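You operate a simulated robot arm through the tools that you are given. There is no shell and no other tool. Be economical: measure what you need, move in short steps, check, and stop when the job is done.

You run a simulated two-armed robot. Do the job below in one go: nothing can be reset, and whatever is moved stays where it is left.

JOB
Take the lid off the blue can on the top of the pale bench and lay it down there.
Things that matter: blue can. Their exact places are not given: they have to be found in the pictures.

Only the result counts: the job must be done as asked and must still hold three seconds after the hand-in. Knocking over, shifting, dropping, spilling or breaking anything else fails it. Lids that push on must go on centred and level and be pressed home; caps that screw on are set level and turned clockwise until they are tight.

ROBOT AND FRAMES
Two 7-joint arms with two-finger grippers on one trunk, on a base that drives. Base frame: it is fixed to the floor where the robot stands at the start and does not move with it; the origin is under the middle of the robot, x ahead of it, y to its left, z up; the surface under the hand at the start is at about z = 0.9. Readings come in m, rad, newtons and seconds.
The left shoulder is at the start at [0.024, 0.214, 1.106], the right one opposite. With the tool pointing down near the work surface each hand reaches from about 0.18 to 0.76 m from the robot's upright axis, wherever it stands, measured 20 degrees to its own side. Payload 2.2 kg a hand.
The TCP of each hand is the grasp point between the finger pads, 0.019 m short of the fingertips. In the tool frame z runs along the fingers and y along their closing line. The gripper opens to 0.116 m. The gripper's body begins 0.07 m behind the TCP.
Orientation is told as [roll, pitch, yaw] about the base's x, y, z axes, in that order, counted from this pose: with the fingers straight down and closing along the base's y, the tool's x points along the base's -x, its y along +y and its z along -z.

CONTROLS
- The arms move only by the tool apply_moves. It takes "left_moves", "right_moves" or both (then of equal length, played together; a hand with none holds still); each is text: rows parted by semicolons, each of 7 numbers parted by spaces: the opening in per cent of the stroke, from 0 (shut) to 100 (fully open), then the shift along the tool's x, y, z in units of 25 mm (1.0 is 25 mm), then the turn, a rotation vector about the tool's x, y, z in units of 5 degrees (1.0 is 5 degrees). In form: hand x y z rx ry rz; .... A call has 1 to 20 rows; each row shifts and turns the commanded pose from where the row before left it, along the tool's axes as they then stand. A call with a number of a shift or a turn outside -1 to 1 is refused whole. Each row takes 0.2 s and may step no farther than 0.05 m and 0.15 rad from the row before; otherwise, or with a gripper value out of range, the whole call is refused. Where a pose cannot be reached the arm comes as near as it can. A force on the tool above 40 N (or 10 N above the force at the start of the call, whichever is more), or a blocked arm, ends the call early, and 0.2 s more pass. Each finger halts on what it meets, pressing with about 30 N; the grip force reading is that of the motor and also rises with nothing between the fingers. The clock runs only during rows and for 0.2 s after the last one: add rows that do not move to give the fingers time. It gives the time, the measured TCP pose, the force on the tool (base axes), the opening and the grip force at its end, in the units of the frame above (readings bear some noise), with the torque about the TCP (base axes, N m) and any sound that the robot's microphone picked up.
- Cameras (640 x 400 px; columns grow to the right, rows downward): "scene" is now at [0.1312, -0.0246, 1.3006]; the picture's right is [-0.27, -0.96, -0.00], its down [-0.34, 0.09, -0.94] and it looks along [0.90, -0.25, -0.35] (base axes); focal length 263 px, centre (320, 200). "left" rides on the left gripper at [0.069, 0.015, -0.097] in its tool frame; the picture's right is [-0.21, 0.98, 0.00], its down [-0.76, -0.17, -0.63] and it looks along [-0.62, -0.14, 0.77] (tool axes); focal length 251 px, centre (320, 200). "right" rides on the right gripper at [0.069, -0.015, -0.097] in its tool frame; the picture's right is [0.21, 0.98, 0.00], its down [-0.76, 0.17, -0.63] and it looks along [-0.62, 0.14, 0.77] (tool axes); focal length 251 px, centre (320, 200).
- grab_frame(camera): a new picture of that camera. No time passes.
- slide_trunk(by): slides the trunk up (or, below 0, down) by that many m; the arms and the scene camera ride with it, the base frame stays. It gives what a move gives, with no picture.
- steer(legs): drives the robot by 1 to 6 legs, each [ahead, left, turn to the left] in m, m and rad, along the robot's own axes; the way and the turn of a leg run together, so that a leg with both is an arc; at most 1.5 m and 3.142 rad a leg. The arms and the cameras ride along, it lands a little off, and it stops where it bumps. It gives what a move gives.
- pan_tilt(pan, tilt): turns the head with the scene camera to pan (to the left, within 1.396 rad either way) and tilt (down, from -0.506 to 1.204), counted from straight ahead of the robot. It gives what a move gives.
- probe_pixels(camera, pixels): there is no depth. For up to 12 entries [column, row, z] of the newest picture of that camera ("zoom" is the newest enlarged one), the place [x, y] in the base frame at which the ray of that pixel passes the height z, good to about 0.003 m. No time passes.
- enlarge(camera, box): a new picture of the part [left, top, right, bottom] of that camera's present view, enlarged. No time passes.
- sign_off(): hands the job in; it is judged then, once.

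Go step by step. Measure first, check grasps and placings, and put right what went wrong. The budget is 80 turns and 70 pictures, counting those below and the enlarged ones. Unless the task says otherwise, let go and move clear before handing in, and close with one line.

The tools are called after "Call:" as a command line: name --argument value ..., lists and objects as JSON in quotes. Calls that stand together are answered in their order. apply_moves: Moves the arms, as the interface text tells. Its arguments: {"type":"object","properties":{"left_moves":{"type":"string"},"right_moves":{"type":"string"}},"required":[]} The other tools are called the same way: slide_trunk (by) slides the trunk up or down; steer (legs) drives the base; pan_tilt (pan, tilt) turns the head that bears the scene camera; grab_frame (camera) takes a picture; probe_pixels (camera, pixels) gives the place at which the rays of pixels pass given heights; enlarge (camera, box) takes an enlarged picture of a part of a camera's view; sign_off () hands the job in.

At the start:

```text
t: 0.0
left_tcp_pos: [0.5265, 0.0846, 1.2042]
left_tool_rot: [0.002, 0.003, 0.001]
left_wrist_force: [0.6, -1.0, -0.2]
left_ft_torque: [0.03, 0.02, -0.04]
left_finger_gap: 0.116
left_gripper_force: 0.0
right_tcp_pos: [0.487, -0.3607, 1.1931]
right_tool_rot: [0.004, 0.001, 0.001]
right_wrist_force: [0.1, -0.4, 0.4]
right_ft_torque: [-0.01, 0.01, -0.01]
right_finger_gap: 0.1162
right_gripper_force: 0.1
trunk travel left (down, up): [-0.25, 0.24]
robot x, y, heading: [-0.0006, 0.0002, 0.004]
head pan, tilt: [-0.269, 0.354]
```

scene: 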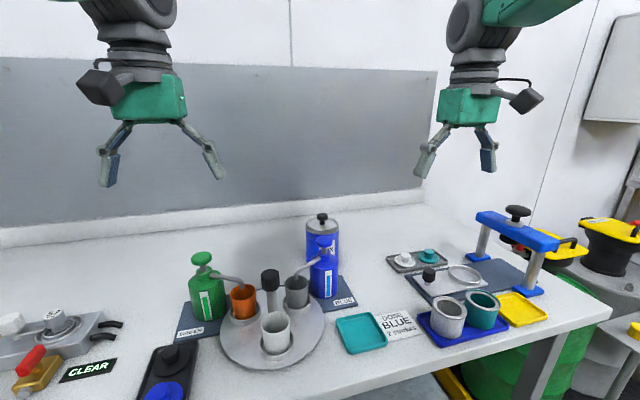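
right: 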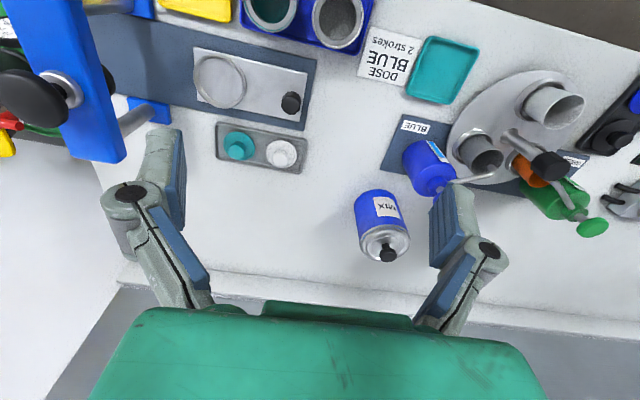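
left: 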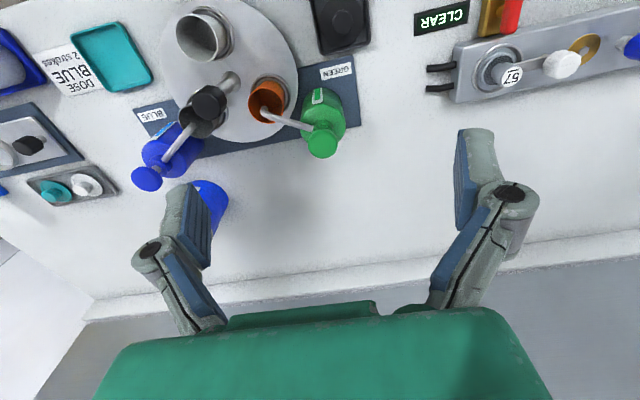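

The blue can, with a silver lid and black knob, stands behind the blue pump: around (322,232) in the scene view and (383,228) in the right view. I'll enlarge both to measure it.

Call:
enlarge --camera "scene" --box '[260, 190, 400, 310]'

Call:
enlarge --camera "right" --box '[310, 130, 470, 290]'

Call:
probe_pixels --camera "right" --pixels '[[386, 252, 1.05], [386, 252, 1.1], [386, 252, 1.0], [377, 195, 0.9], [383, 240, 1.0], [383, 240, 1.05]]'

Call:
probe_pixels --camera "scene" --pixels '[[322, 216, 1.05], [322, 216, 1.1], [322, 216, 1.0], [323, 226, 1.0], [323, 226, 1.05]]'

```text
3.33 times, centred on (330, 250) of scene
```

zoom: 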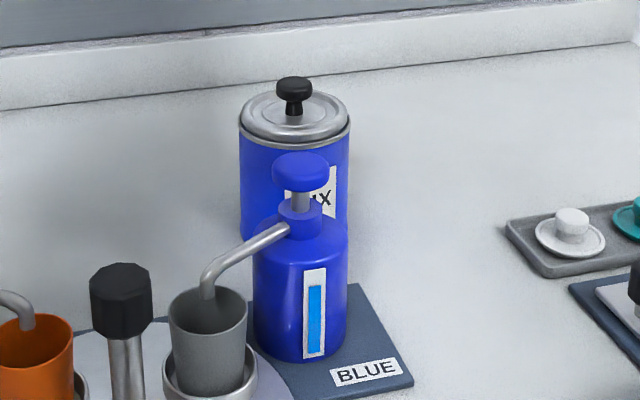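

```text
2.50 times, centred on (390, 210) of right
```

zoom: 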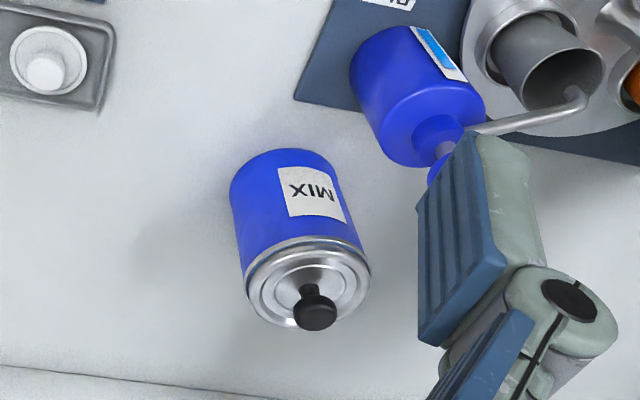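

```text
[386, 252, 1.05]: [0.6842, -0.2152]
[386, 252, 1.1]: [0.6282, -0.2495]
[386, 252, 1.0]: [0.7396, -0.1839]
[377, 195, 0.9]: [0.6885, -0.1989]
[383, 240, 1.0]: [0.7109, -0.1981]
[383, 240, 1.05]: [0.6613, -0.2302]
```

```text
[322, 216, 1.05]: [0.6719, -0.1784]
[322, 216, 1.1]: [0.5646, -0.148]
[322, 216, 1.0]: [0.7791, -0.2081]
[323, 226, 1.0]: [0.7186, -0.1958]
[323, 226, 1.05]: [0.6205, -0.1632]
```

The two views cross at a knob top near (0.712, -0.196, 1.03), with the lid rim at about z=1.0. I'll bring the right hand over it at its present height and look from there.

Call:
apply_moves --right_moves "100 -1 0.8 0 0 0 0;100 -1 0.8 0 0 0 0;100 -1 0.8 0 0 0 0;100 -1 0.8 0 0 0 0;100 -1 0.8 0 0 0 0;100 -1 0.8 0 0 0 0;100 -1 0.8 0 0 0 0;100 -1 0.8 0 0 0 0;100 0 0 0 0 0 0"

Call:
grab_frame --camera "right"

Call:
grab_frame --camera "left"

```text
t: 2.0
left_tcp_pos: [0.5226, 0.0849, 1.2054]
left_tool_rot: [0.0, -0.001, 0.001]
left_wrist_force: [0.0, -0.8, 0.1]
left_ft_torque: [0.0, -0.02, -0.02]
left_finger_gap: 0.1161
left_gripper_force: 0.1
right_tcp_pos: [0.6605, -0.2142, 1.1886]
right_tool_rot: [0.0, -0.001, -0.001]
right_wrist_force: [-0.6, 0.6, 0.2]
right_ft_torque: [0.02, 0.0, 0.0]
right_finger_gap: 0.1159
right_gripper_force: 0.2
right hand out of reach, approached as far as the arm can: row 7, 8
trunk travel left (down, up): [-0.25, 0.24]
robot x, y, heading: [0.002, 0.0012, 0.001]
head pan, tilt: [-0.269, 0.354]
```

```text
64 pictures are left
```

right: 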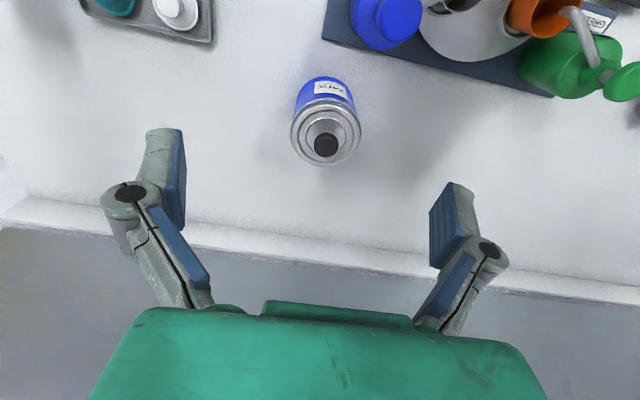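

```text
63 pictures are left
```

left: 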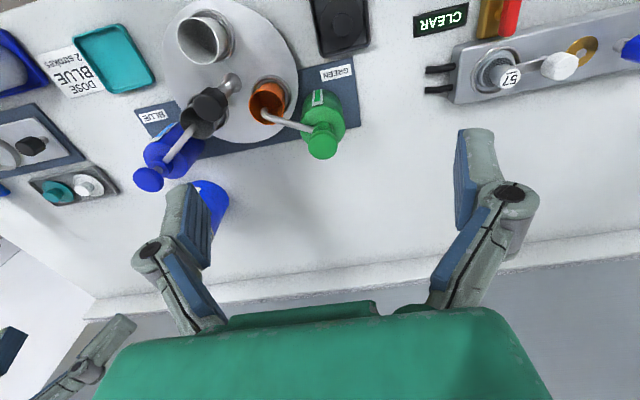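

The can is now clear in the right view, with the knob top at (326,145) and the lid centre near (327,133). I'll measure it from here.

Call:
enlarge --camera "right" --box '[280, 70, 370, 170]'

Call:
probe_pixels --camera "right" --pixels '[[326, 145, 1.03], [326, 145, 1.02], [326, 145, 1.04], [291, 130, 1.0], [361, 130, 1.0], [328, 97, 1.0], [325, 165, 1.0], [386, 20, 1.05], [386, 20, 1.0]]'

Call:
probe_pixels --camera "scene" --pixels '[[324, 239, 1.05], [324, 239, 1.0], [322.5, 215.8, 1.03], [322.5, 215.8, 1.02], [322.5, 215.8, 1.04]]'

```text
4.00 times, centred on (325, 120) of right
```

zoom: 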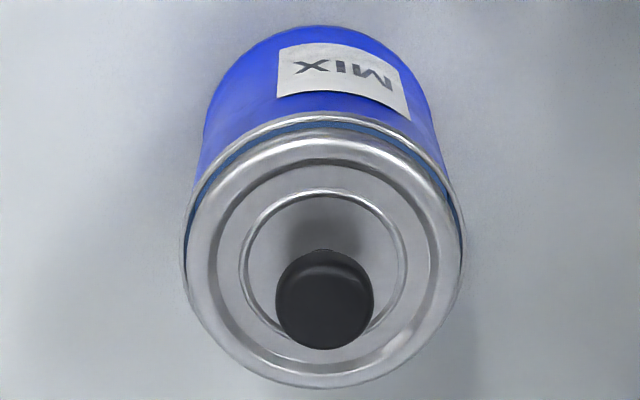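

```text
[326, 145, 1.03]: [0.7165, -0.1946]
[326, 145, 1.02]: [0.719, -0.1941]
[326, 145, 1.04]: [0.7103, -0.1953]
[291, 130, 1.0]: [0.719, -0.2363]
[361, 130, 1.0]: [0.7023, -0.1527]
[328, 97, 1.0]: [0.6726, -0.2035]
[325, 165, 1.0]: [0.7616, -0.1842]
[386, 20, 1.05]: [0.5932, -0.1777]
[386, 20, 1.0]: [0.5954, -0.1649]
```

```text
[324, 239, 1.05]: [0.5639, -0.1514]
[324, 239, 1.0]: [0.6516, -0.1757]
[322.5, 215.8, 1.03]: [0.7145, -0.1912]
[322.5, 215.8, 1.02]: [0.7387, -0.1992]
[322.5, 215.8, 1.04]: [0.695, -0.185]
```

The knob is centred near (0.716, -0.194) with its top at about 1.03, and the lid is about 0.085 across. The arm ran out of reach at x=0.66 while high up, so I'll raise the trunk to bring the shoulder level with the wrist, and also check where the bench edge lies.

Call:
slide_trunk --by 0.15

Call:
pan_tilt --pan -0.25 --tilt 0.75

Call:
grab_frame --camera "scene"

```text
t: 3.8
left_tcp_pos: [0.5238, 0.0851, 1.3559]
left_tool_rot: [0.0, -0.002, 0.0]
left_wrist_force: [-0.1, -0.8, 1.0]
left_ft_torque: [0.02, -0.01, 0.02]
left_finger_gap: 0.1158
left_gripper_force: 0.1
right_tcp_pos: [0.6603, -0.2141, 1.3396]
right_tool_rot: [-0.001, 0.0, 0.0]
right_wrist_force: [0.5, 0.1, 0.7]
right_ft_torque: [0.03, 0.0, 0.01]
right_finger_gap: 0.1159
right_gripper_force: 0.1
trunk travel left (down, up): [-0.4, 0.09]
robot x, y, heading: [-0.0036, -0.0004, 0.003]
head pan, tilt: [-0.269, 0.354]
```

```text
t: 4.6
left_tcp_pos: [0.5224, 0.085, 1.3547]
left_tool_rot: [0.0, -0.002, 0.0]
left_wrist_force: [0.1, -0.3, 0.4]
left_ft_torque: [0.02, 0.06, -0.02]
left_finger_gap: 0.1159
left_gripper_force: 0.1
right_tcp_pos: [0.6613, -0.2142, 1.3394]
right_tool_rot: [0.001, -0.002, -0.001]
right_wrist_force: [-0.1, -0.4, 0.1]
right_ft_torque: [0.01, -0.05, -0.02]
right_finger_gap: 0.1162
right_gripper_force: 0.1
trunk travel left (down, up): [-0.4, 0.09]
robot x, y, heading: [-0.0007, -0.0002, 0.001]
head pan, tilt: [-0.25, 0.75]
```

```text
61 pictures are left
```

scene: 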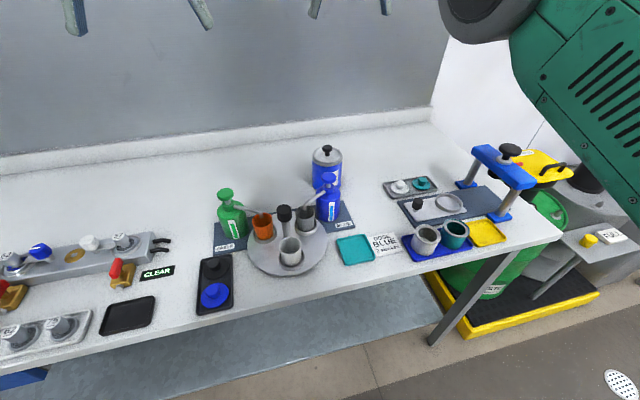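

Bench front edge is well ahead, and there is open bench around the can. I'll lower the hand straight down and then move forward, to see whether the reach is enough.

Call:
apply_moves --right_moves "100 0 0 1 0 0 0;100 0 0 1 0 0 0;100 0 0 1 0 0 0;100 0 0 1 0 0 0;100 0 0 1 0 0 0;100 0 0 1 0 0 0;100 0 0 1 0 0 0;100 0 0 0.6 0 0 0;100 -0.8 0.3 0 0 0 0;100 -0.8 0.3 0 0 0 0;100 0 0 0 0 0 0"

Call:
probe_pixels --camera "scene" --pixels '[[240, 330, 0.9], [384, 185, 0.9], [437, 178, 0.9], [385, 182, 0.9], [350, 160, 0.9], [329, 175, 1.05], [329, 175, 1.02], [218, 235, 0.9], [365, 150, 0.9], [275, 180, 0.9]]'

Call:
grab_frame --camera "right"

```text
t: 7.0
left_tcp_pos: [0.5219, 0.0858, 1.3566]
left_tool_rot: [0.0, -0.004, 0.002]
left_wrist_force: [0.1, 0.5, 0.8]
left_ft_torque: [0.01, -0.04, 0.02]
left_finger_gap: 0.116
left_gripper_force: 0.1
right_tcp_pos: [0.7008, -0.1978, 1.1501]
right_tool_rot: [-0.002, -0.002, -0.001]
right_wrist_force: [0.3, -0.4, 0.2]
right_ft_torque: [0.0, 0.0, -0.01]
right_finger_gap: 0.1159
right_gripper_force: 0.1
trunk travel left (down, up): [-0.4, 0.09]
robot x, y, heading: [0.0003, -0.001, 0.001]
head pan, tilt: [-0.25, 0.75]
```

```text
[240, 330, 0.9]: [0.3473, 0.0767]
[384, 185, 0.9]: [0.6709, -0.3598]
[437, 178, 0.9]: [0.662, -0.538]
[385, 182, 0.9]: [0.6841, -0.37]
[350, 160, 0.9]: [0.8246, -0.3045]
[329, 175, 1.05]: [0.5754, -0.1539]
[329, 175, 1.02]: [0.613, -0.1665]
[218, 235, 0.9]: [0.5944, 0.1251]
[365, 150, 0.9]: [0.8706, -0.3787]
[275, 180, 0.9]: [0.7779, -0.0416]
```

```text
60 pictures are left
```

right: 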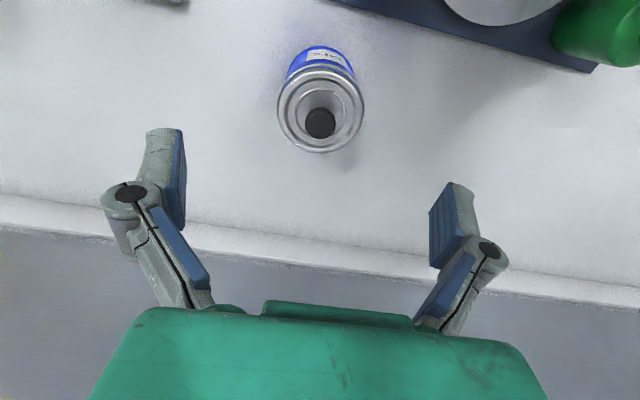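

Reach is fine with the trunk raised. The knob top is at (320,123); I'll measure it again from this near view.

Call:
probe_pixels --camera "right" --pixels '[[320, 122, 1.03], [320, 122, 1.02], [320, 122, 1.04], [278, 108, 1.0], [364, 108, 1.0], [304, 123, 1.03], [336, 123, 1.03]]'

Call:
enlarge --camera "scene" --box '[290, 130, 370, 230]'

```text
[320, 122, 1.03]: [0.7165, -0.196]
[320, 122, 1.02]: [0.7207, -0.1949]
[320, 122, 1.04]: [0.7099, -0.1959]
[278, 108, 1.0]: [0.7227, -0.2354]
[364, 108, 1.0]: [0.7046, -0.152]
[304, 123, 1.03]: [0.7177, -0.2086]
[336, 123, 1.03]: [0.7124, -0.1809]
```

```text
4.00 times, centred on (330, 180) of scene
```

zoom: 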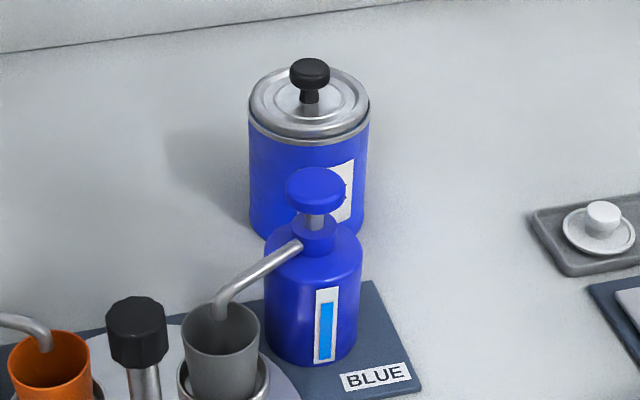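

Knob is centred at (0.716, -0.195), about 0.028 wide. I'll line up over it and come down to a TCP height of about 1.04, with the opening narrowed but still clear.

Call:
apply_moves --right_moves "80 -0.6 0.11 0 0 0 0;60 0 0 1 0 0 0;60 0 0 1 0 0 0;60 0 0 1 0 0 0;60 0 0 0.7 0 0 0;60 0 0 0.7 0 0 0;60 0 0 0 0 0 0"

Call:
grab_frame --camera "right"

Call:
enlarge --camera "scene" --box '[290, 110, 370, 210]'

```text
t: 8.6
left_tcp_pos: [0.5245, 0.0856, 1.3545]
left_tool_rot: [0.001, -0.003, 0.0]
left_wrist_force: [-0.3, 0.3, 0.3]
left_ft_torque: [0.0, 0.02, -0.01]
left_finger_gap: 0.1158
left_gripper_force: 0.1
right_tcp_pos: [0.7109, -0.1962, 1.0393]
right_tool_rot: [-0.002, -0.002, 0.001]
right_wrist_force: [0.7, -0.1, -0.1]
right_ft_torque: [0.0, -0.02, -0.03]
right_finger_gap: 0.0693
right_gripper_force: 0.0
right hand out of reach, approached as far as the arm can: row 1
trunk travel left (down, up): [-0.4, 0.09]
robot x, y, heading: [-0.0034, -0.002, -0.004]
head pan, tilt: [-0.25, 0.75]
```

```text
58 pictures are left
```

right: 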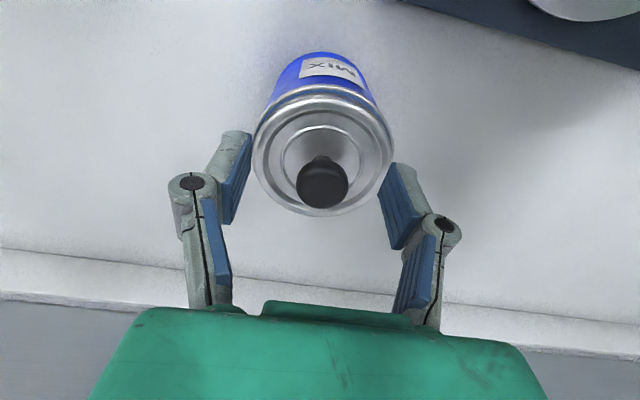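

```text
4.00 times, centred on (330, 160) of scene
```

zoom: 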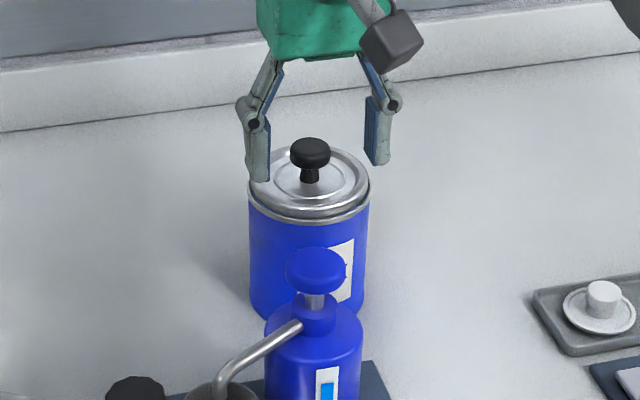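

The TCP is 5 mm short of the knob centre in x, at the edge of reach, which the 22 mm wide fingers easily cover. The knob sits centred between them in y. I'll go down to about z=1.022 and close.

Call:
apply_moves --right_moves "60 -0.1 0 0.35 0 0 0;60 0 0 0.35 0 0 0;45 0 0 0 0 0 0;30 0 0 0 0 0 0;0 0 0 0 0 0 0;0 0 0 0 0 0 0"

Call:
grab_frame --camera "right"

Call:
enlarge --camera "scene" --box '[290, 110, 370, 210]'

```text
t: 10.0
left_tcp_pos: [0.5211, 0.088, 1.3564]
left_tool_rot: [-0.003, -0.003, 0.0]
left_wrist_force: [-0.5, -0.1, 0.4]
left_ft_torque: [0.01, 0.0, -0.01]
left_finger_gap: 0.1162
left_gripper_force: 0.1
right_tcp_pos: [0.7121, -0.1941, 1.0269]
right_tool_rot: [-0.002, -0.011, 0.002]
right_wrist_force: [3.8, 3.9, 33.1]
right_ft_torque: [0.15, -0.2, -0.02]
right_finger_gap: 0.0226
right_gripper_force: 30.5
trunk travel left (down, up): [-0.4, 0.09]
robot x, y, heading: [-0.0022, -0.0031, -0.003]
head pan, tilt: [-0.25, 0.75]
```

```text
56 pictures are left
```

right: 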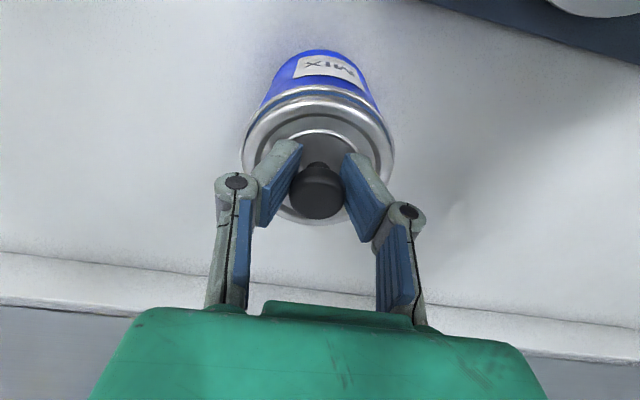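

```text
4.00 times, centred on (330, 160) of scene
```

zoom: 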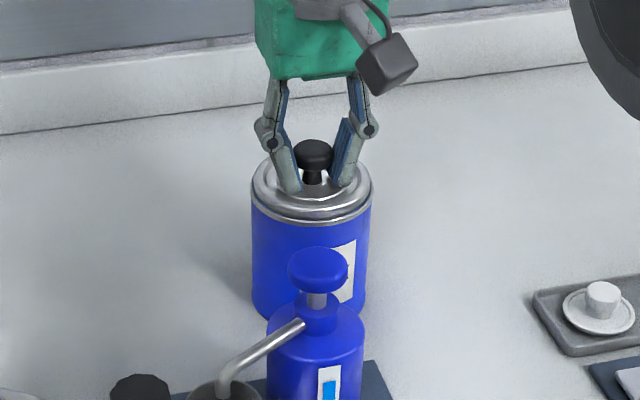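

The fingers hold the knob (gap 0.0226, grip 30.5 N) with the tips pressing on the lid at about 33 N. I'll ease upward in small steps and watch the force.

Call:
apply_moves --right_moves "0 0 0 -0.1 0 0 0;0 0 0 -0.1 0 0 0;0 0 0 -0.1 0 0 0;0 0 0 0 0 0 0"

Call:
enlarge --camera "scene" --box '[290, 110, 370, 210]'

```text
t: 11.0
left_tcp_pos: [0.5222, 0.089, 1.356]
left_tool_rot: [-0.001, -0.001, 0.0]
left_wrist_force: [-0.4, 0.8, -0.5]
left_ft_torque: [-0.02, -0.02, -0.01]
left_finger_gap: 0.1159
left_gripper_force: 0.2
right_tcp_pos: [0.7127, -0.1942, 1.0264]
right_tool_rot: [-0.003, 0.002, 0.0]
right_wrist_force: [-1.6, 5.0, 7.0]
right_ft_torque: [0.15, 0.0, 0.05]
right_finger_gap: 0.0221
right_gripper_force: 30.0
trunk travel left (down, up): [-0.4, 0.09]
robot x, y, heading: [-0.0006, 0.0005, 0.001]
head pan, tilt: [-0.25, 0.75]
```

```text
4.00 times, centred on (330, 160) of scene
```

zoom: 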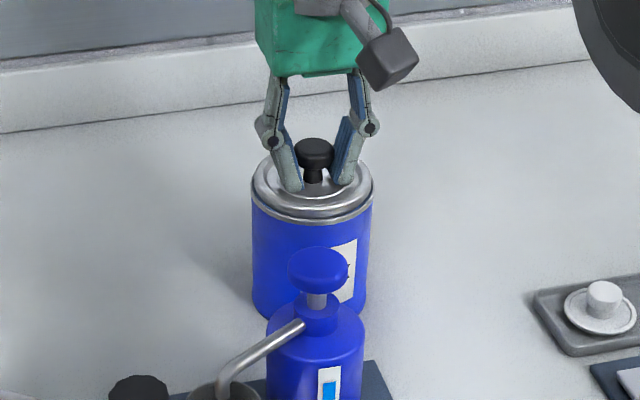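

The press force has fallen to 7 N and nothing has shifted. I'll keep going up in small steps.

Call:
apply_moves --right_moves "0 0 0 -0.15 0 0 0;0 0 0 -0.15 0 0 0;0 0 0 0 0 0 0"

Call:
enlarge --camera "scene" --box '[290, 110, 370, 210]'

```text
t: 11.8
left_tcp_pos: [0.5232, 0.0856, 1.3564]
left_tool_rot: [-0.001, -0.001, -0.001]
left_wrist_force: [-0.3, 0.0, 0.1]
left_ft_torque: [0.03, 0.0, -0.04]
left_finger_gap: 0.1159
left_gripper_force: 0.0
right_tcp_pos: [0.7148, -0.1971, 1.035]
right_tool_rot: [-0.001, 0.001, -0.002]
right_wrist_force: [-0.2, -1.0, -4.5]
right_ft_torque: [-0.02, 0.04, -0.05]
right_finger_gap: 0.0224
right_gripper_force: 29.8
trunk travel left (down, up): [-0.4, 0.09]
robot x, y, heading: [0.003, -0.0006, -0.002]
head pan, tilt: [-0.25, 0.75]
```

```text
4.00 times, centred on (330, 160) of scene
```

zoom: 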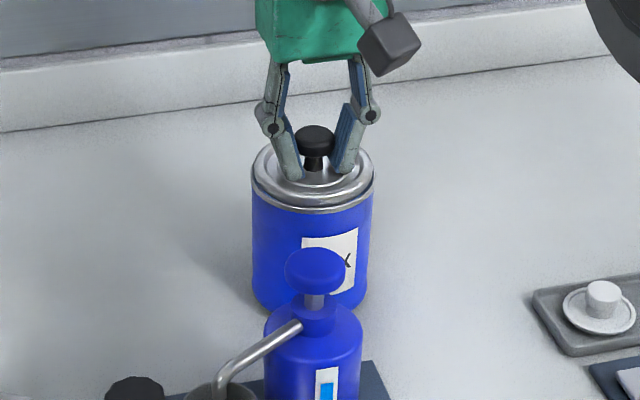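

The whole can came up with the lid: the −4.5 N reading is its weight and its base and label moved. So the lid is a tight push fit and needs the other hand to hold the can. I'll set the can back down and let go.

Call:
apply_moves --right_moves "0 0 0 0.12 0 0 0;0 0 0 0.12 0 0 0;0 0 0 0.12 0 0 0;0 0 0 0 0 0 0;0 0 0 0 0 0 0"

Call:
enlarge --camera "scene" --box '[290, 110, 370, 210]'

```text
t: 13.0
left_tcp_pos: [0.525, 0.0856, 1.355]
left_tool_rot: [-0.001, -0.002, 0.0]
left_wrist_force: [0.4, -0.2, -0.2]
left_ft_torque: [0.02, 0.01, -0.03]
left_finger_gap: 0.1159
left_gripper_force: 0.1
right_tcp_pos: [0.7146, -0.1954, 1.0272]
right_tool_rot: [-0.001, -0.004, 0.0]
right_wrist_force: [0.1, 0.2, 2.6]
right_ft_torque: [-0.03, 0.09, 0.0]
right_finger_gap: 0.0224
right_gripper_force: 30.1
trunk travel left (down, up): [-0.4, 0.09]
robot x, y, heading: [-0.002, -0.0001, 0.001]
head pan, tilt: [-0.25, 0.75]
heard: snap
```

```text
4.00 times, centred on (330, 160) of scene
```

zoom: 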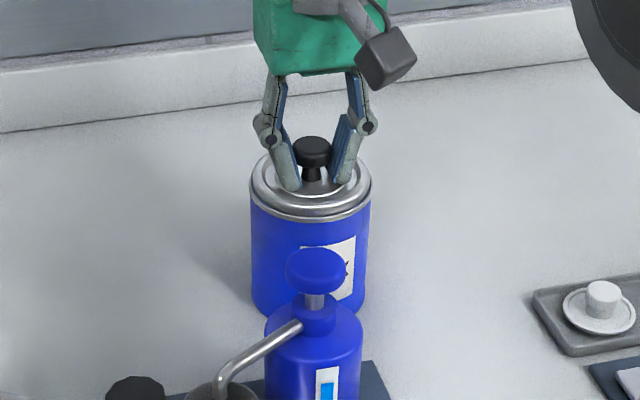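

The can is back on the bench and a "snap" was heard as the lid seated again, so it is a snap-on lid. I'll let go, rise, and survey the surroundings for a two-handed hold.

Call:
apply_moves --right_moves "20 0 0 0 0 0 0;40 0 0 0 0 0 0;60 0 0 0 0 0 0;60 0 0 -0.5 0 0 0;60 0 0 -1 0 0 0;60 0 0 -1 0 0 0;60 0 0 -1 0 0 0;60 0 0 -1 0 0 0;60 0 0 0 0 0 0"

Call:
enlarge --camera "scene" --box '[180, 110, 400, 290]'

Call:
enlarge --camera "scene" --box '[360, 110, 580, 290]'

Call:
grab_frame --camera "right"

Call:
grab_frame --camera "left"

```text
t: 15.0
left_tcp_pos: [0.5242, 0.0849, 1.3563]
left_tool_rot: [-0.001, -0.003, 0.001]
left_wrist_force: [0.3, -0.3, -1.4]
left_ft_torque: [0.01, 0.02, -0.02]
left_finger_gap: 0.116
left_gripper_force: 0.1
right_tcp_pos: [0.7169, -0.1955, 1.1385]
right_tool_rot: [0.001, 0.002, 0.001]
right_wrist_force: [0.0, 0.3, 0.7]
right_ft_torque: [0.03, 0.0, -0.01]
right_finger_gap: 0.0695
right_gripper_force: 0.1
trunk travel left (down, up): [-0.4, 0.09]
robot x, y, heading: [-0.0042, -0.0016, -0.004]
head pan, tilt: [-0.25, 0.75]
heard: snap
```

```text
2.22 times, centred on (290, 200) of scene
```

zoom: 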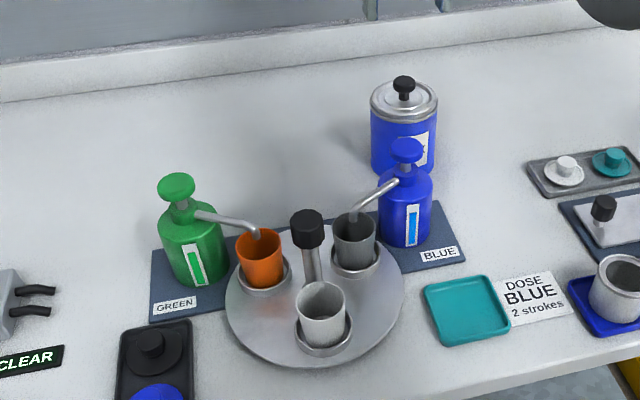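

```text
2.22 times, centred on (470, 200) of scene
```

zoom: 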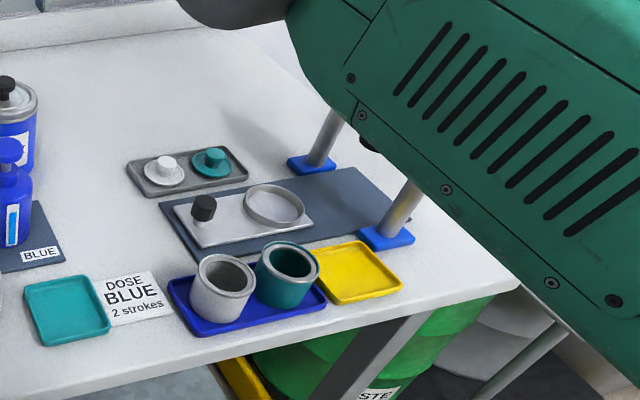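

```text
49 pictures are left
```

right: 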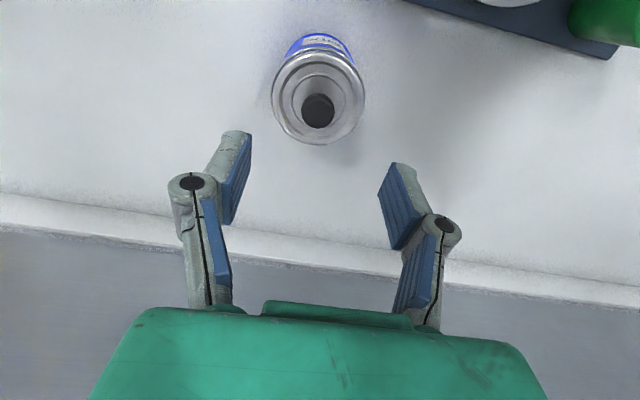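

```text
48 pictures are left
```

left: 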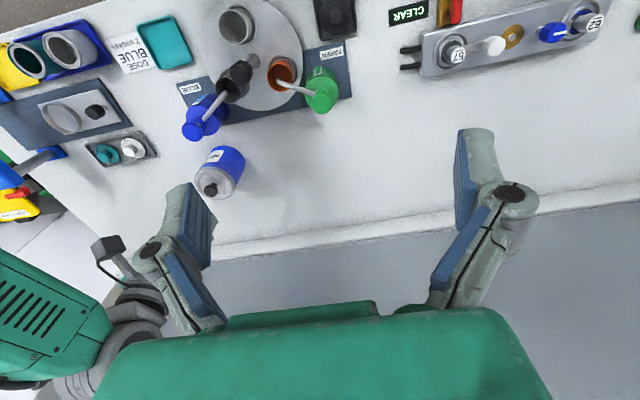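

A second snap was heard on release, so the lid may no longer be fully seated. I'll look closely at its rim.

Call:
enlarge --camera "scene" --box '[305, 135, 350, 195]'

Call:
enlarge --camera "right" --box '[260, 20, 380, 150]'

Call:
enlarge --camera "left" --box '[180, 130, 260, 210]'

Call:
probe_pixels --camera "right" --pixels '[[318, 109, 1.03], [272, 93, 1.0], [365, 93, 1.0], [320, 49, 1.0], [318, 144, 1.0]]'

Call:
probe_pixels --camera "left" --pixels '[[212, 190, 1.03], [212, 190, 1.02], [200, 134, 1.03], [200, 134, 1.0], [321, 98, 1.03], [211, 110, 0.9]]'

```text
6.67 times, centred on (328, 165) of scene
```

zoom: 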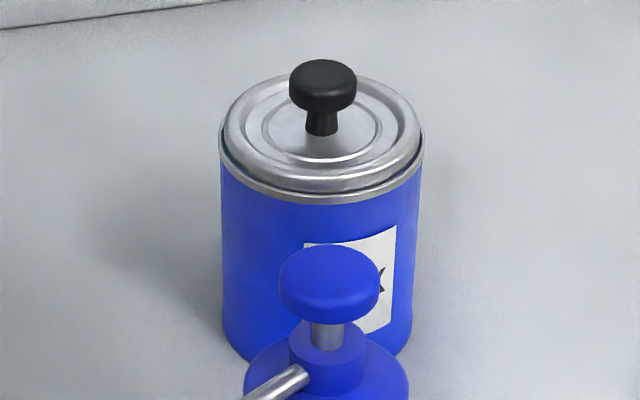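

```text
3.08 times, centred on (320, 85) of right
```

zoom: 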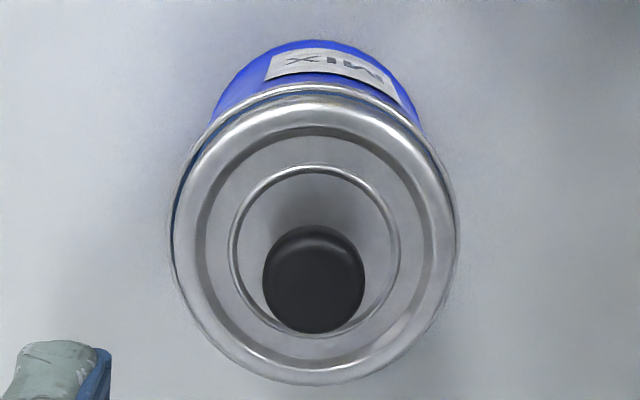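

```text
5.00 times, centred on (220, 170) of left
```

zoom: 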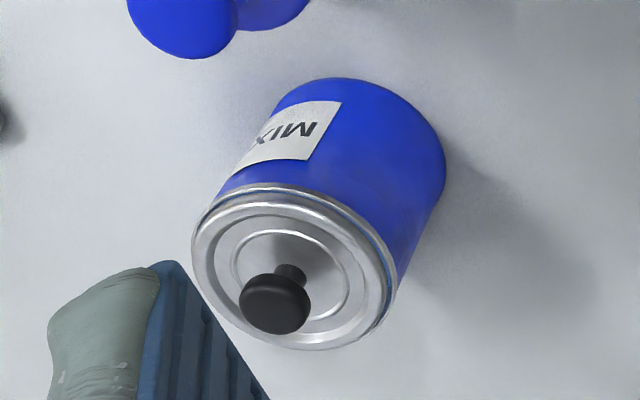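

```text
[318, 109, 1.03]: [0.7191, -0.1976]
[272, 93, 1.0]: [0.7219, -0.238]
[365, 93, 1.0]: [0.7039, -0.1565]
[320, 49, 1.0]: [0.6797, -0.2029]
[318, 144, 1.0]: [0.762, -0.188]
```

```text
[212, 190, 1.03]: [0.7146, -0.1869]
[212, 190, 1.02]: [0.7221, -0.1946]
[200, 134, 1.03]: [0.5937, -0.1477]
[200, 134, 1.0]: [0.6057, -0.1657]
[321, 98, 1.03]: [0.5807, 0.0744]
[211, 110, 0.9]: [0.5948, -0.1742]
```

The lid is seated flat again, the knob is at about (0.717, -0.196), the pump bottle at about (0.605, -0.165), and the green pump near (0.58, 0.075). I'll measure the obstacles on the right side (gate posts, cups, tray) before planning the two-handed hold.

Call:
probe_pixels --camera "scene" --pixels '[[465, 184, 0.9], [499, 217, 0.9], [383, 186, 0.9], [436, 190, 0.9], [450, 230, 0.97], [425, 236, 0.97], [400, 205, 0.91], [515, 330, 0.9], [440, 320, 0.9], [510, 150, 1.05], [510, 150, 1.1]]'

Call:
probe_pixels --camera "left" --pixels '[[40, 160, 1.05], [40, 160, 1.1], [10, 178, 1.05], [10, 178, 1.1], [57, 152, 0.9]]'

```text
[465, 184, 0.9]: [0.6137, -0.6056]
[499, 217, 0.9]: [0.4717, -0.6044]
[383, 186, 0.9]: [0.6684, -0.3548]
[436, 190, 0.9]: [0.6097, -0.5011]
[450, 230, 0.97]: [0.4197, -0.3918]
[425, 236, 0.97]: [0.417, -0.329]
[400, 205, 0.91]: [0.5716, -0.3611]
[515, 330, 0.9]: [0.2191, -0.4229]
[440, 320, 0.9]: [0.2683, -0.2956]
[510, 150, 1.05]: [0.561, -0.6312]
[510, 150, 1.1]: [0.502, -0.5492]
```

```text
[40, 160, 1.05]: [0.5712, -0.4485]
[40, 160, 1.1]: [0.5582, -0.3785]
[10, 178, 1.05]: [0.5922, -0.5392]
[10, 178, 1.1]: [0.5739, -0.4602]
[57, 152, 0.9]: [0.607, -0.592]
```

Plan: the left hand comes in from the +y side, tilted down and angled slightly back to clear the pump, and grips the can body. The right hand then pulls the knob from above. For reach, I'll retract the right hand and drive forward a little in careful legs.

Call:
apply_moves --right_moves "60 1 -0.6 -0.6 0 0 0;60 1 -0.6 -0.6 0 0 0;60 1 -0.6 -0.6 0 0 0;60 1 -0.6 -0.6 0 0 0;60 1 -0.6 -0.6 0 0 0;60 1 -0.6 -0.6 0 0 0;60 1 -0.6 -0.6 0 0 0;60 0 0 0 0 0 0"

Call:
pan_tilt --pan 0 --tilt 1.2

Call:
grab_frame --camera "scene"

```text
t: 16.8
left_tcp_pos: [0.5242, 0.0858, 1.3524]
left_tool_rot: [0.002, -0.001, 0.0]
left_wrist_force: [0.8, -0.8, 0.2]
left_ft_torque: [0.03, 0.02, 0.0]
left_finger_gap: 0.1156
left_gripper_force: 0.0
right_tcp_pos: [0.5372, -0.303, 1.2438]
right_tool_rot: [0.0, 0.0, 0.0]
right_wrist_force: [0.2, 0.0, -0.1]
right_ft_torque: [0.0, 0.0, 0.0]
right_finger_gap: 0.0695
right_gripper_force: 0.1
trunk travel left (down, up): [-0.4, 0.09]
robot x, y, heading: [-0.0014, 0.0027, -0.001]
head pan, tilt: [-0.25, 0.75]
```

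```text
t: 17.7
left_tcp_pos: [0.5224, 0.0847, 1.3558]
left_tool_rot: [0.002, -0.003, 0.0]
left_wrist_force: [0.0, 0.1, 0.3]
left_ft_torque: [-0.02, 0.01, 0.03]
left_finger_gap: 0.1159
left_gripper_force: 0.0
right_tcp_pos: [0.5364, -0.3029, 1.2441]
right_tool_rot: [-0.001, -0.002, 0.0]
right_wrist_force: [-0.6, -0.1, -0.7]
right_ft_torque: [-0.02, -0.01, 0.03]
right_finger_gap: 0.0697
right_gripper_force: 0.1
trunk travel left (down, up): [-0.4, 0.09]
robot x, y, heading: [-0.0018, 0.0002, 0.002]
head pan, tilt: [0.0, 1.201]
```

```text
44 pictures are left
```

scene: 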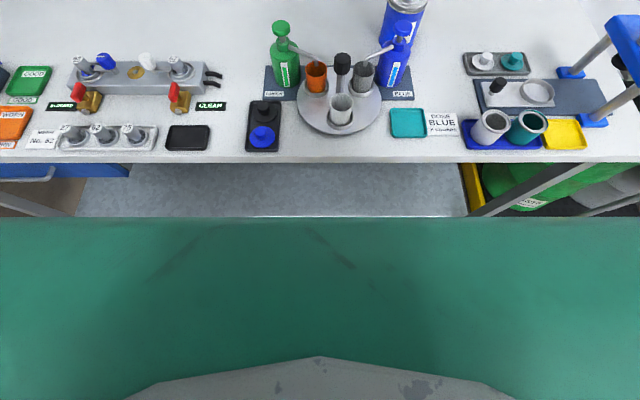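

The robot's own green front shows below row 218 and the bench edge at row 163. I'll measure the edge and drive forward a first 5 cm.

Call:
probe_pixels --camera "scene" --pixels '[[320, 162, 0.9], [320, 218, 0.9], [320, 218, 0.5], [320, 218, 0.3]]'

Call:
steer --legs '[[0.05, 0, 0]]'

Call:
grab_frame --camera "scene"

```text
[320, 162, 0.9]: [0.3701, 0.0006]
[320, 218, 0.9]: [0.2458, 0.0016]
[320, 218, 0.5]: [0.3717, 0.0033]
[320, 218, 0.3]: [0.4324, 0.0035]
```

```text
t: 18.6
left_tcp_pos: [0.5631, 0.0853, 1.3584]
left_tool_rot: [0.0, -0.01, -0.001]
left_wrist_force: [-0.7, 0.3, 1.6]
left_ft_torque: [-0.01, -0.01, -0.03]
left_finger_gap: 0.1161
left_gripper_force: 0.1
right_tcp_pos: [0.5786, -0.3028, 1.2494]
right_tool_rot: [0.0, -0.008, -0.001]
right_wrist_force: [-1.0, 0.7, 0.2]
right_ft_torque: [0.0, -0.05, 0.02]
right_finger_gap: 0.0698
right_gripper_force: 0.1
trunk travel left (down, up): [-0.4, 0.09]
robot x, y, heading: [0.0461, -0.0006, 0.0]
head pan, tilt: [0.0, 1.201]
```

```text
43 pictures are left
```

scene: 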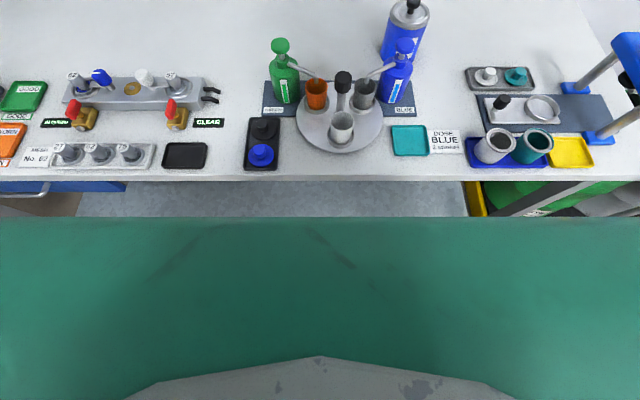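

Drove cleanly, with no bump. The torso silhouette keeps it clear of the bench edge (0.37) up to 10 cm of total drive, so I'll add another 5 cm.

Call:
steer --legs '[[0.055, 0, 0]]'

Call:
pan_tilt --pan -0.25 --tilt 0.75

Call:
grab_frame --camera "scene"

```text
t: 19.6
left_tcp_pos: [0.617, 0.0867, 1.3603]
left_tool_rot: [0.001, -0.011, 0.0]
left_wrist_force: [-0.6, 0.3, 0.0]
left_ft_torque: [0.01, -0.03, -0.02]
left_finger_gap: 0.116
left_gripper_force: 0.1
right_tcp_pos: [0.6331, -0.3022, 1.2497]
right_tool_rot: [0.001, -0.009, 0.0]
right_wrist_force: [-0.7, 0.1, 0.7]
right_ft_torque: [-0.04, -0.02, 0.01]
right_finger_gap: 0.0696
right_gripper_force: 0.1
trunk travel left (down, up): [-0.4, 0.09]
robot x, y, heading: [0.1037, -0.001, 0.001]
head pan, tilt: [0.0, 1.201]
```

```text
t: 20.5
left_tcp_pos: [0.623, 0.0856, 1.3591]
left_tool_rot: [0.0, -0.007, 0.0]
left_wrist_force: [-1.1, 0.6, -0.2]
left_ft_torque: [0.02, 0.0, -0.02]
left_finger_gap: 0.116
left_gripper_force: 0.0
right_tcp_pos: [0.637, -0.3022, 1.2466]
right_tool_rot: [-0.001, -0.004, -0.001]
right_wrist_force: [-0.5, 0.5, 0.4]
right_ft_torque: [0.0, 0.01, 0.0]
right_finger_gap: 0.0696
right_gripper_force: 0.1
trunk travel left (down, up): [-0.4, 0.09]
robot x, y, heading: [0.1017, 0.0005, -0.001]
head pan, tilt: [-0.25, 0.75]
```

```text
42 pictures are left
```

scene: 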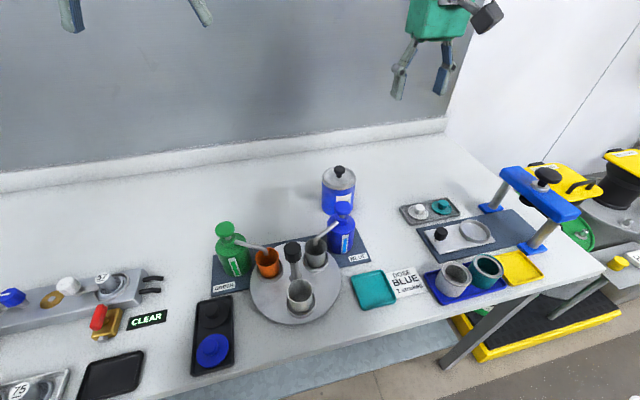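

Base is now 0.10 m forward with everything in place. Next I'll turn the left hand in place, high up and well clear: first the yaw (about 100°, clockwise seen from above).

Call:
apply_moves --left_moves "100 0 0 0 0 0 1;100 0 0 0 0 0 1;100 0 0 0 0 0 1;100 0 0 0 0 0 1;100 0 0 0 0 0 1;100 0 0 0 0 0 1;100 0 0 0 0 0 1;100 0 0 0 0 0 1;100 0 0 0 0 0 1;100 0 0 0 0 0 1;100 0 0 0 0 0 1;100 0 0 0 0 0 1;100 0 0 0 0 0 1;100 0 0 0 0 0 1;100 0 0 0 0 0 1;100 0 0 0 0 0 1;100 0 0 0 0 0 1;100 0 0 0 0 0 1;100 0 0 0 0 0 1;100 0 0 0 0 0 1"

```text
t: 24.7
left_tcp_pos: [0.6208, 0.0849, 1.3593]
left_tool_rot: [0.008, 0.003, -1.746]
left_wrist_force: [0.2, 0.4, -0.1]
left_ft_torque: [-0.01, -0.02, -0.02]
left_finger_gap: 0.116
left_gripper_force: 0.1
right_tcp_pos: [0.6367, -0.3026, 1.2479]
right_tool_rot: [0.001, -0.008, 0.0]
right_wrist_force: [-0.2, 1.0, 0.1]
right_ft_torque: [0.04, -0.01, -0.02]
right_finger_gap: 0.0696
right_gripper_force: 0.1
trunk travel left (down, up): [-0.4, 0.09]
robot x, y, heading: [0.1063, 0.004, 0.002]
head pan, tilt: [-0.25, 0.75]
```

Yaw is at −1.746 as wanted. Now I'll tilt the left fingers 45° toward the can's side, and at the same time yaw the right hand +90° so its body is thin toward the left hand.

Call:
apply_moves --left_moves "100 0 0 0 0 0 1;100 0 0 0 0 -1 0;100 0 0 0 0 -1 0;100 0 0 0 0 -1 0;100 0 0 0 0 -1 0;100 0 0 0 0 -1 0;100 0 0 0 0 -1 0;100 0 0 0 0 -1 0;100 0 0 0 0 -1 0;100 0 0 0 0 -1 0;100 0 0 0 0 0 0;100 0 0 0 0 0 0;100 0 0 0 0 0 0;100 0 0 0 0 0 0;100 0 0 0 0 0 0;100 0 0 0 0 0 0;100 0 0 0 0 0 0;100 0 0 0 0 0 0;100 0 0 0 0 0 0" --right_moves "60 0 0 0 0 0 -1;60 0 0 0 0 0 -1;60 0 0 0 0 0 -1;60 0 0 0 0 0 -1;60 0 0 0 0 0 -1;60 0 0 0 0 0 -1;60 0 0 0 0 0 -1;60 0 0 0 0 0 -1;60 0 0 0 0 0 -1;60 0 0 0 0 0 -1;60 0 0 0 0 0 -1;60 0 0 0 0 0 -1;60 0 0 0 0 0 -1;60 0 0 0 0 0 -1;60 0 0 0 0 0 -1;60 0 0 0 0 0 -1;60 0 0 0 0 0 -1;60 0 0 0 0 0 -1;60 0 0 0 0 0 0"

Call:
grab_frame --camera "left"

Call:
grab_frame --camera "scene"

```text
t: 28.7
left_tcp_pos: [0.6228, 0.086, 1.3589]
left_tool_rot: [0.012, -0.784, -1.841]
left_wrist_force: [-0.5, -0.5, 0.6]
left_ft_torque: [-0.01, -0.06, 0.0]
left_finger_gap: 0.116
left_gripper_force: 0.0
right_tcp_pos: [0.6365, -0.3009, 1.2478]
right_tool_rot: [-0.005, -0.001, 1.573]
right_wrist_force: [-0.4, -0.2, -0.4]
right_ft_torque: [0.02, -0.01, 0.01]
right_finger_gap: 0.0698
right_gripper_force: 0.1
trunk travel left (down, up): [-0.4, 0.09]
robot x, y, heading: [0.1047, -0.0006, -0.002]
head pan, tilt: [-0.25, 0.75]
```

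```text
41 pictures are left
```

left: 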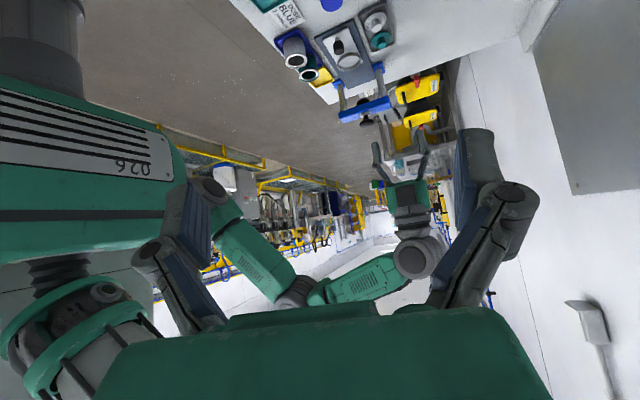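

```text
40 pictures are left
```

scene: 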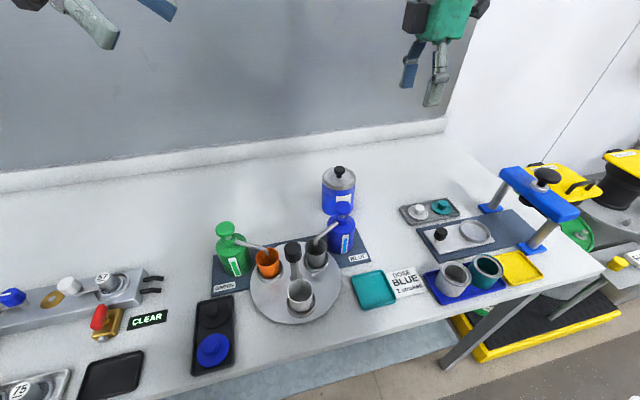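

The left hand's pose is reachable. I'll tilt 5° more, then move it sideways at height to above the pre-approach point (0.748, -0.085), before descending.

Call:
apply_moves --left_moves "100 0 0 0 0 -1 0;85 -0.423 0.83 0.503 0 0 0;85 -0.423 0.83 0.503 0 0 0;85 -0.423 0.83 0.503 0 0 0;85 -0.423 0.83 0.503 0 0 0;85 -0.423 0.83 0.503 0 0 0;85 -0.423 0.83 0.503 0 0 0;85 -0.423 0.83 0.503 0 0 0;85 -0.423 0.83 0.503 0 0 0;85 0 0 0 0 0 0"

Call:
grab_frame --camera "scene"

```text
t: 30.9
left_tcp_pos: [0.7174, -0.0762, 1.3554]
left_tool_rot: [0.011, -0.875, -1.84]
left_wrist_force: [-0.9, 0.1, -0.1]
left_ft_torque: [0.03, -0.01, -0.05]
left_finger_gap: 0.0989
left_gripper_force: 0.1
left hand out of reach, approached as far as the arm can: row 8, 9
right_tcp_pos: [0.6369, -0.299, 1.2487]
right_tool_rot: [-0.006, 0.002, 1.57]
right_wrist_force: [0.4, 0.0, 0.9]
right_ft_torque: [-0.04, 0.04, -0.02]
right_finger_gap: 0.0695
right_gripper_force: 0.0
trunk travel left (down, up): [-0.4, 0.09]
robot x, y, heading: [0.1047, 0.0003, 0.002]
head pan, tilt: [-0.25, 0.75]
```

```text
39 pictures are left
```

scene: 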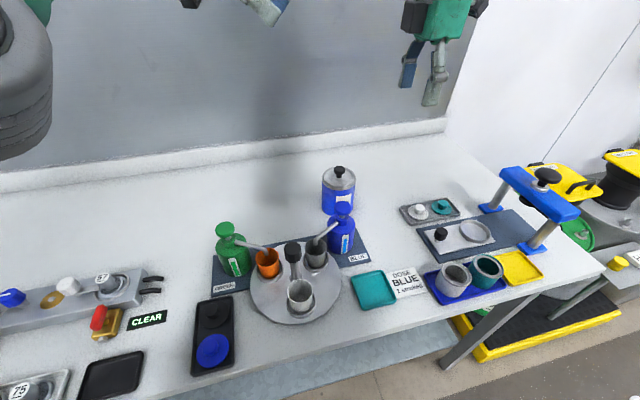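

The arm ran 3 cm short in x at this height, where it is above the shoulder; lower down it should reach. I'll descend straight here to about z=1.06, where there's nothing beneath, and look.

Call:
apply_moves --left_moves "85 0.822 0 0.69 0 0 0;85 0.822 0 0.69 0 0 0;85 0.822 0 0.69 0 0 0;85 0.822 0 0.69 0 0 0;85 0.822 0 0.69 0 0 0;85 0.822 0 0.69 0 0 0;85 0.822 0 0.69 0 0 0"

Call:
grab_frame --camera "scene"

Call:
grab_frame --camera "left"

```text
t: 32.5
left_tcp_pos: [0.7528, -0.0911, 1.1758]
left_tool_rot: [0.011, -0.872, -1.841]
left_wrist_force: [-0.6, 1.0, -0.3]
left_ft_torque: [0.02, 0.0, 0.01]
left_finger_gap: 0.0985
left_gripper_force: 0.1
left hand out of reach, approached as far as the arm can: row 1, 2, 3, 4, 5, 6
right_tcp_pos: [0.6372, -0.3027, 1.2462]
right_tool_rot: [-0.006, -0.004, 1.571]
right_wrist_force: [0.5, 0.8, -0.3]
right_ft_torque: [-0.01, 0.01, 0.02]
right_finger_gap: 0.0697
right_gripper_force: 0.1
trunk travel left (down, up): [-0.4, 0.09]
robot x, y, heading: [0.1068, 0.0003, -0.008]
head pan, tilt: [-0.25, 0.75]
```

```text
38 pictures are left
```

scene: 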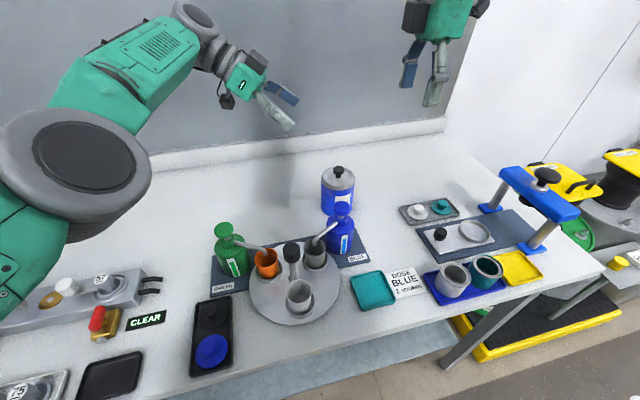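

```text
37 pictures are left
```

left: 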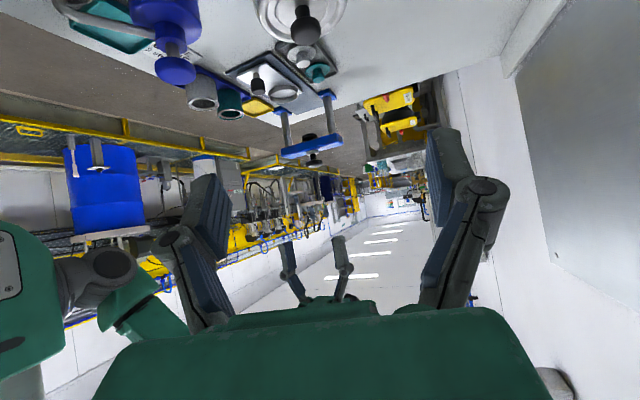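

The hand has caught up at (0.753, -0.091, 1.176) and the forearm rides high above the green pump. Another 13 cm down brings it to the pre-approach height.

Call:
apply_moves --left_moves "85 0.822 0 0.69 0 0 0;85 0.822 0 0.69 0 0 0;85 0.822 0 0.69 0 0 0;85 0.822 0 0.69 0 0 0;85 0.822 0 0.69 0 0 0;85 0 0 0 0 0 0"

Call:
grab_frame --camera "scene"

Call:
grab_frame --camera "left"

Call:
grab_frame --camera "right"

```text
t: 33.9
left_tcp_pos: [0.7508, -0.0898, 1.0434]
left_tool_rot: [0.013, -0.871, -1.842]
left_wrist_force: [0.2, -0.2, -0.6]
left_ft_torque: [0.03, -0.02, 0.01]
left_finger_gap: 0.0986
left_gripper_force: 0.0
left hand out of reach, approached as far as the arm can: row 2, 5
right_tcp_pos: [0.6351, -0.3032, 1.2473]
right_tool_rot: [-0.008, 0.0, 1.571]
right_wrist_force: [-0.9, -1.5, 1.0]
right_ft_torque: [-0.02, -0.01, 0.02]
right_finger_gap: 0.0697
right_gripper_force: 0.1
trunk travel left (down, up): [-0.4, 0.09]
robot x, y, heading: [0.1083, -0.0013, -0.001]
head pan, tilt: [-0.25, 0.75]
```

```text
36 pictures are left
```

scene: 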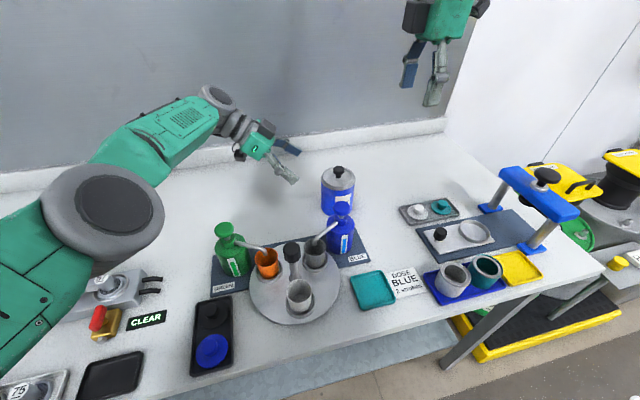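

```text
35 pictures are left
```

left: 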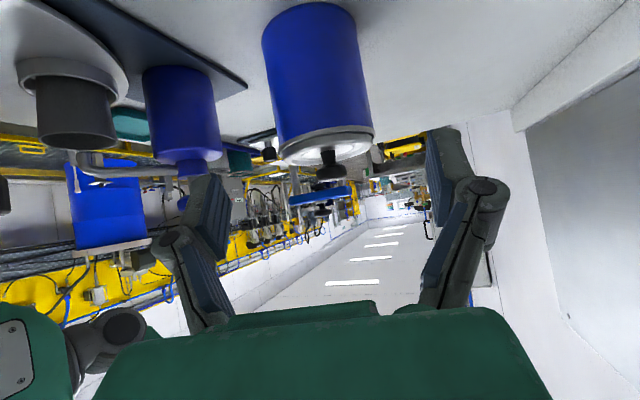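

```text
34 pictures are left
```

right: 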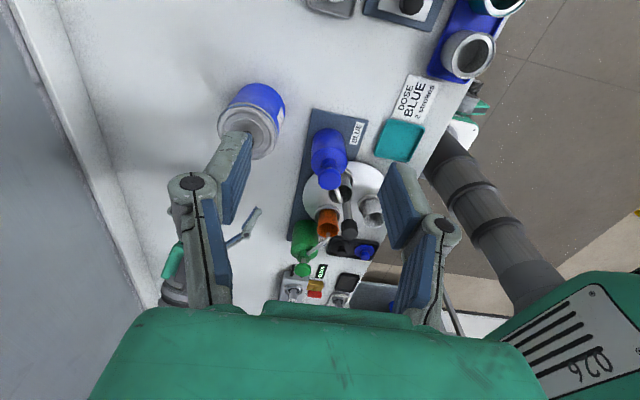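

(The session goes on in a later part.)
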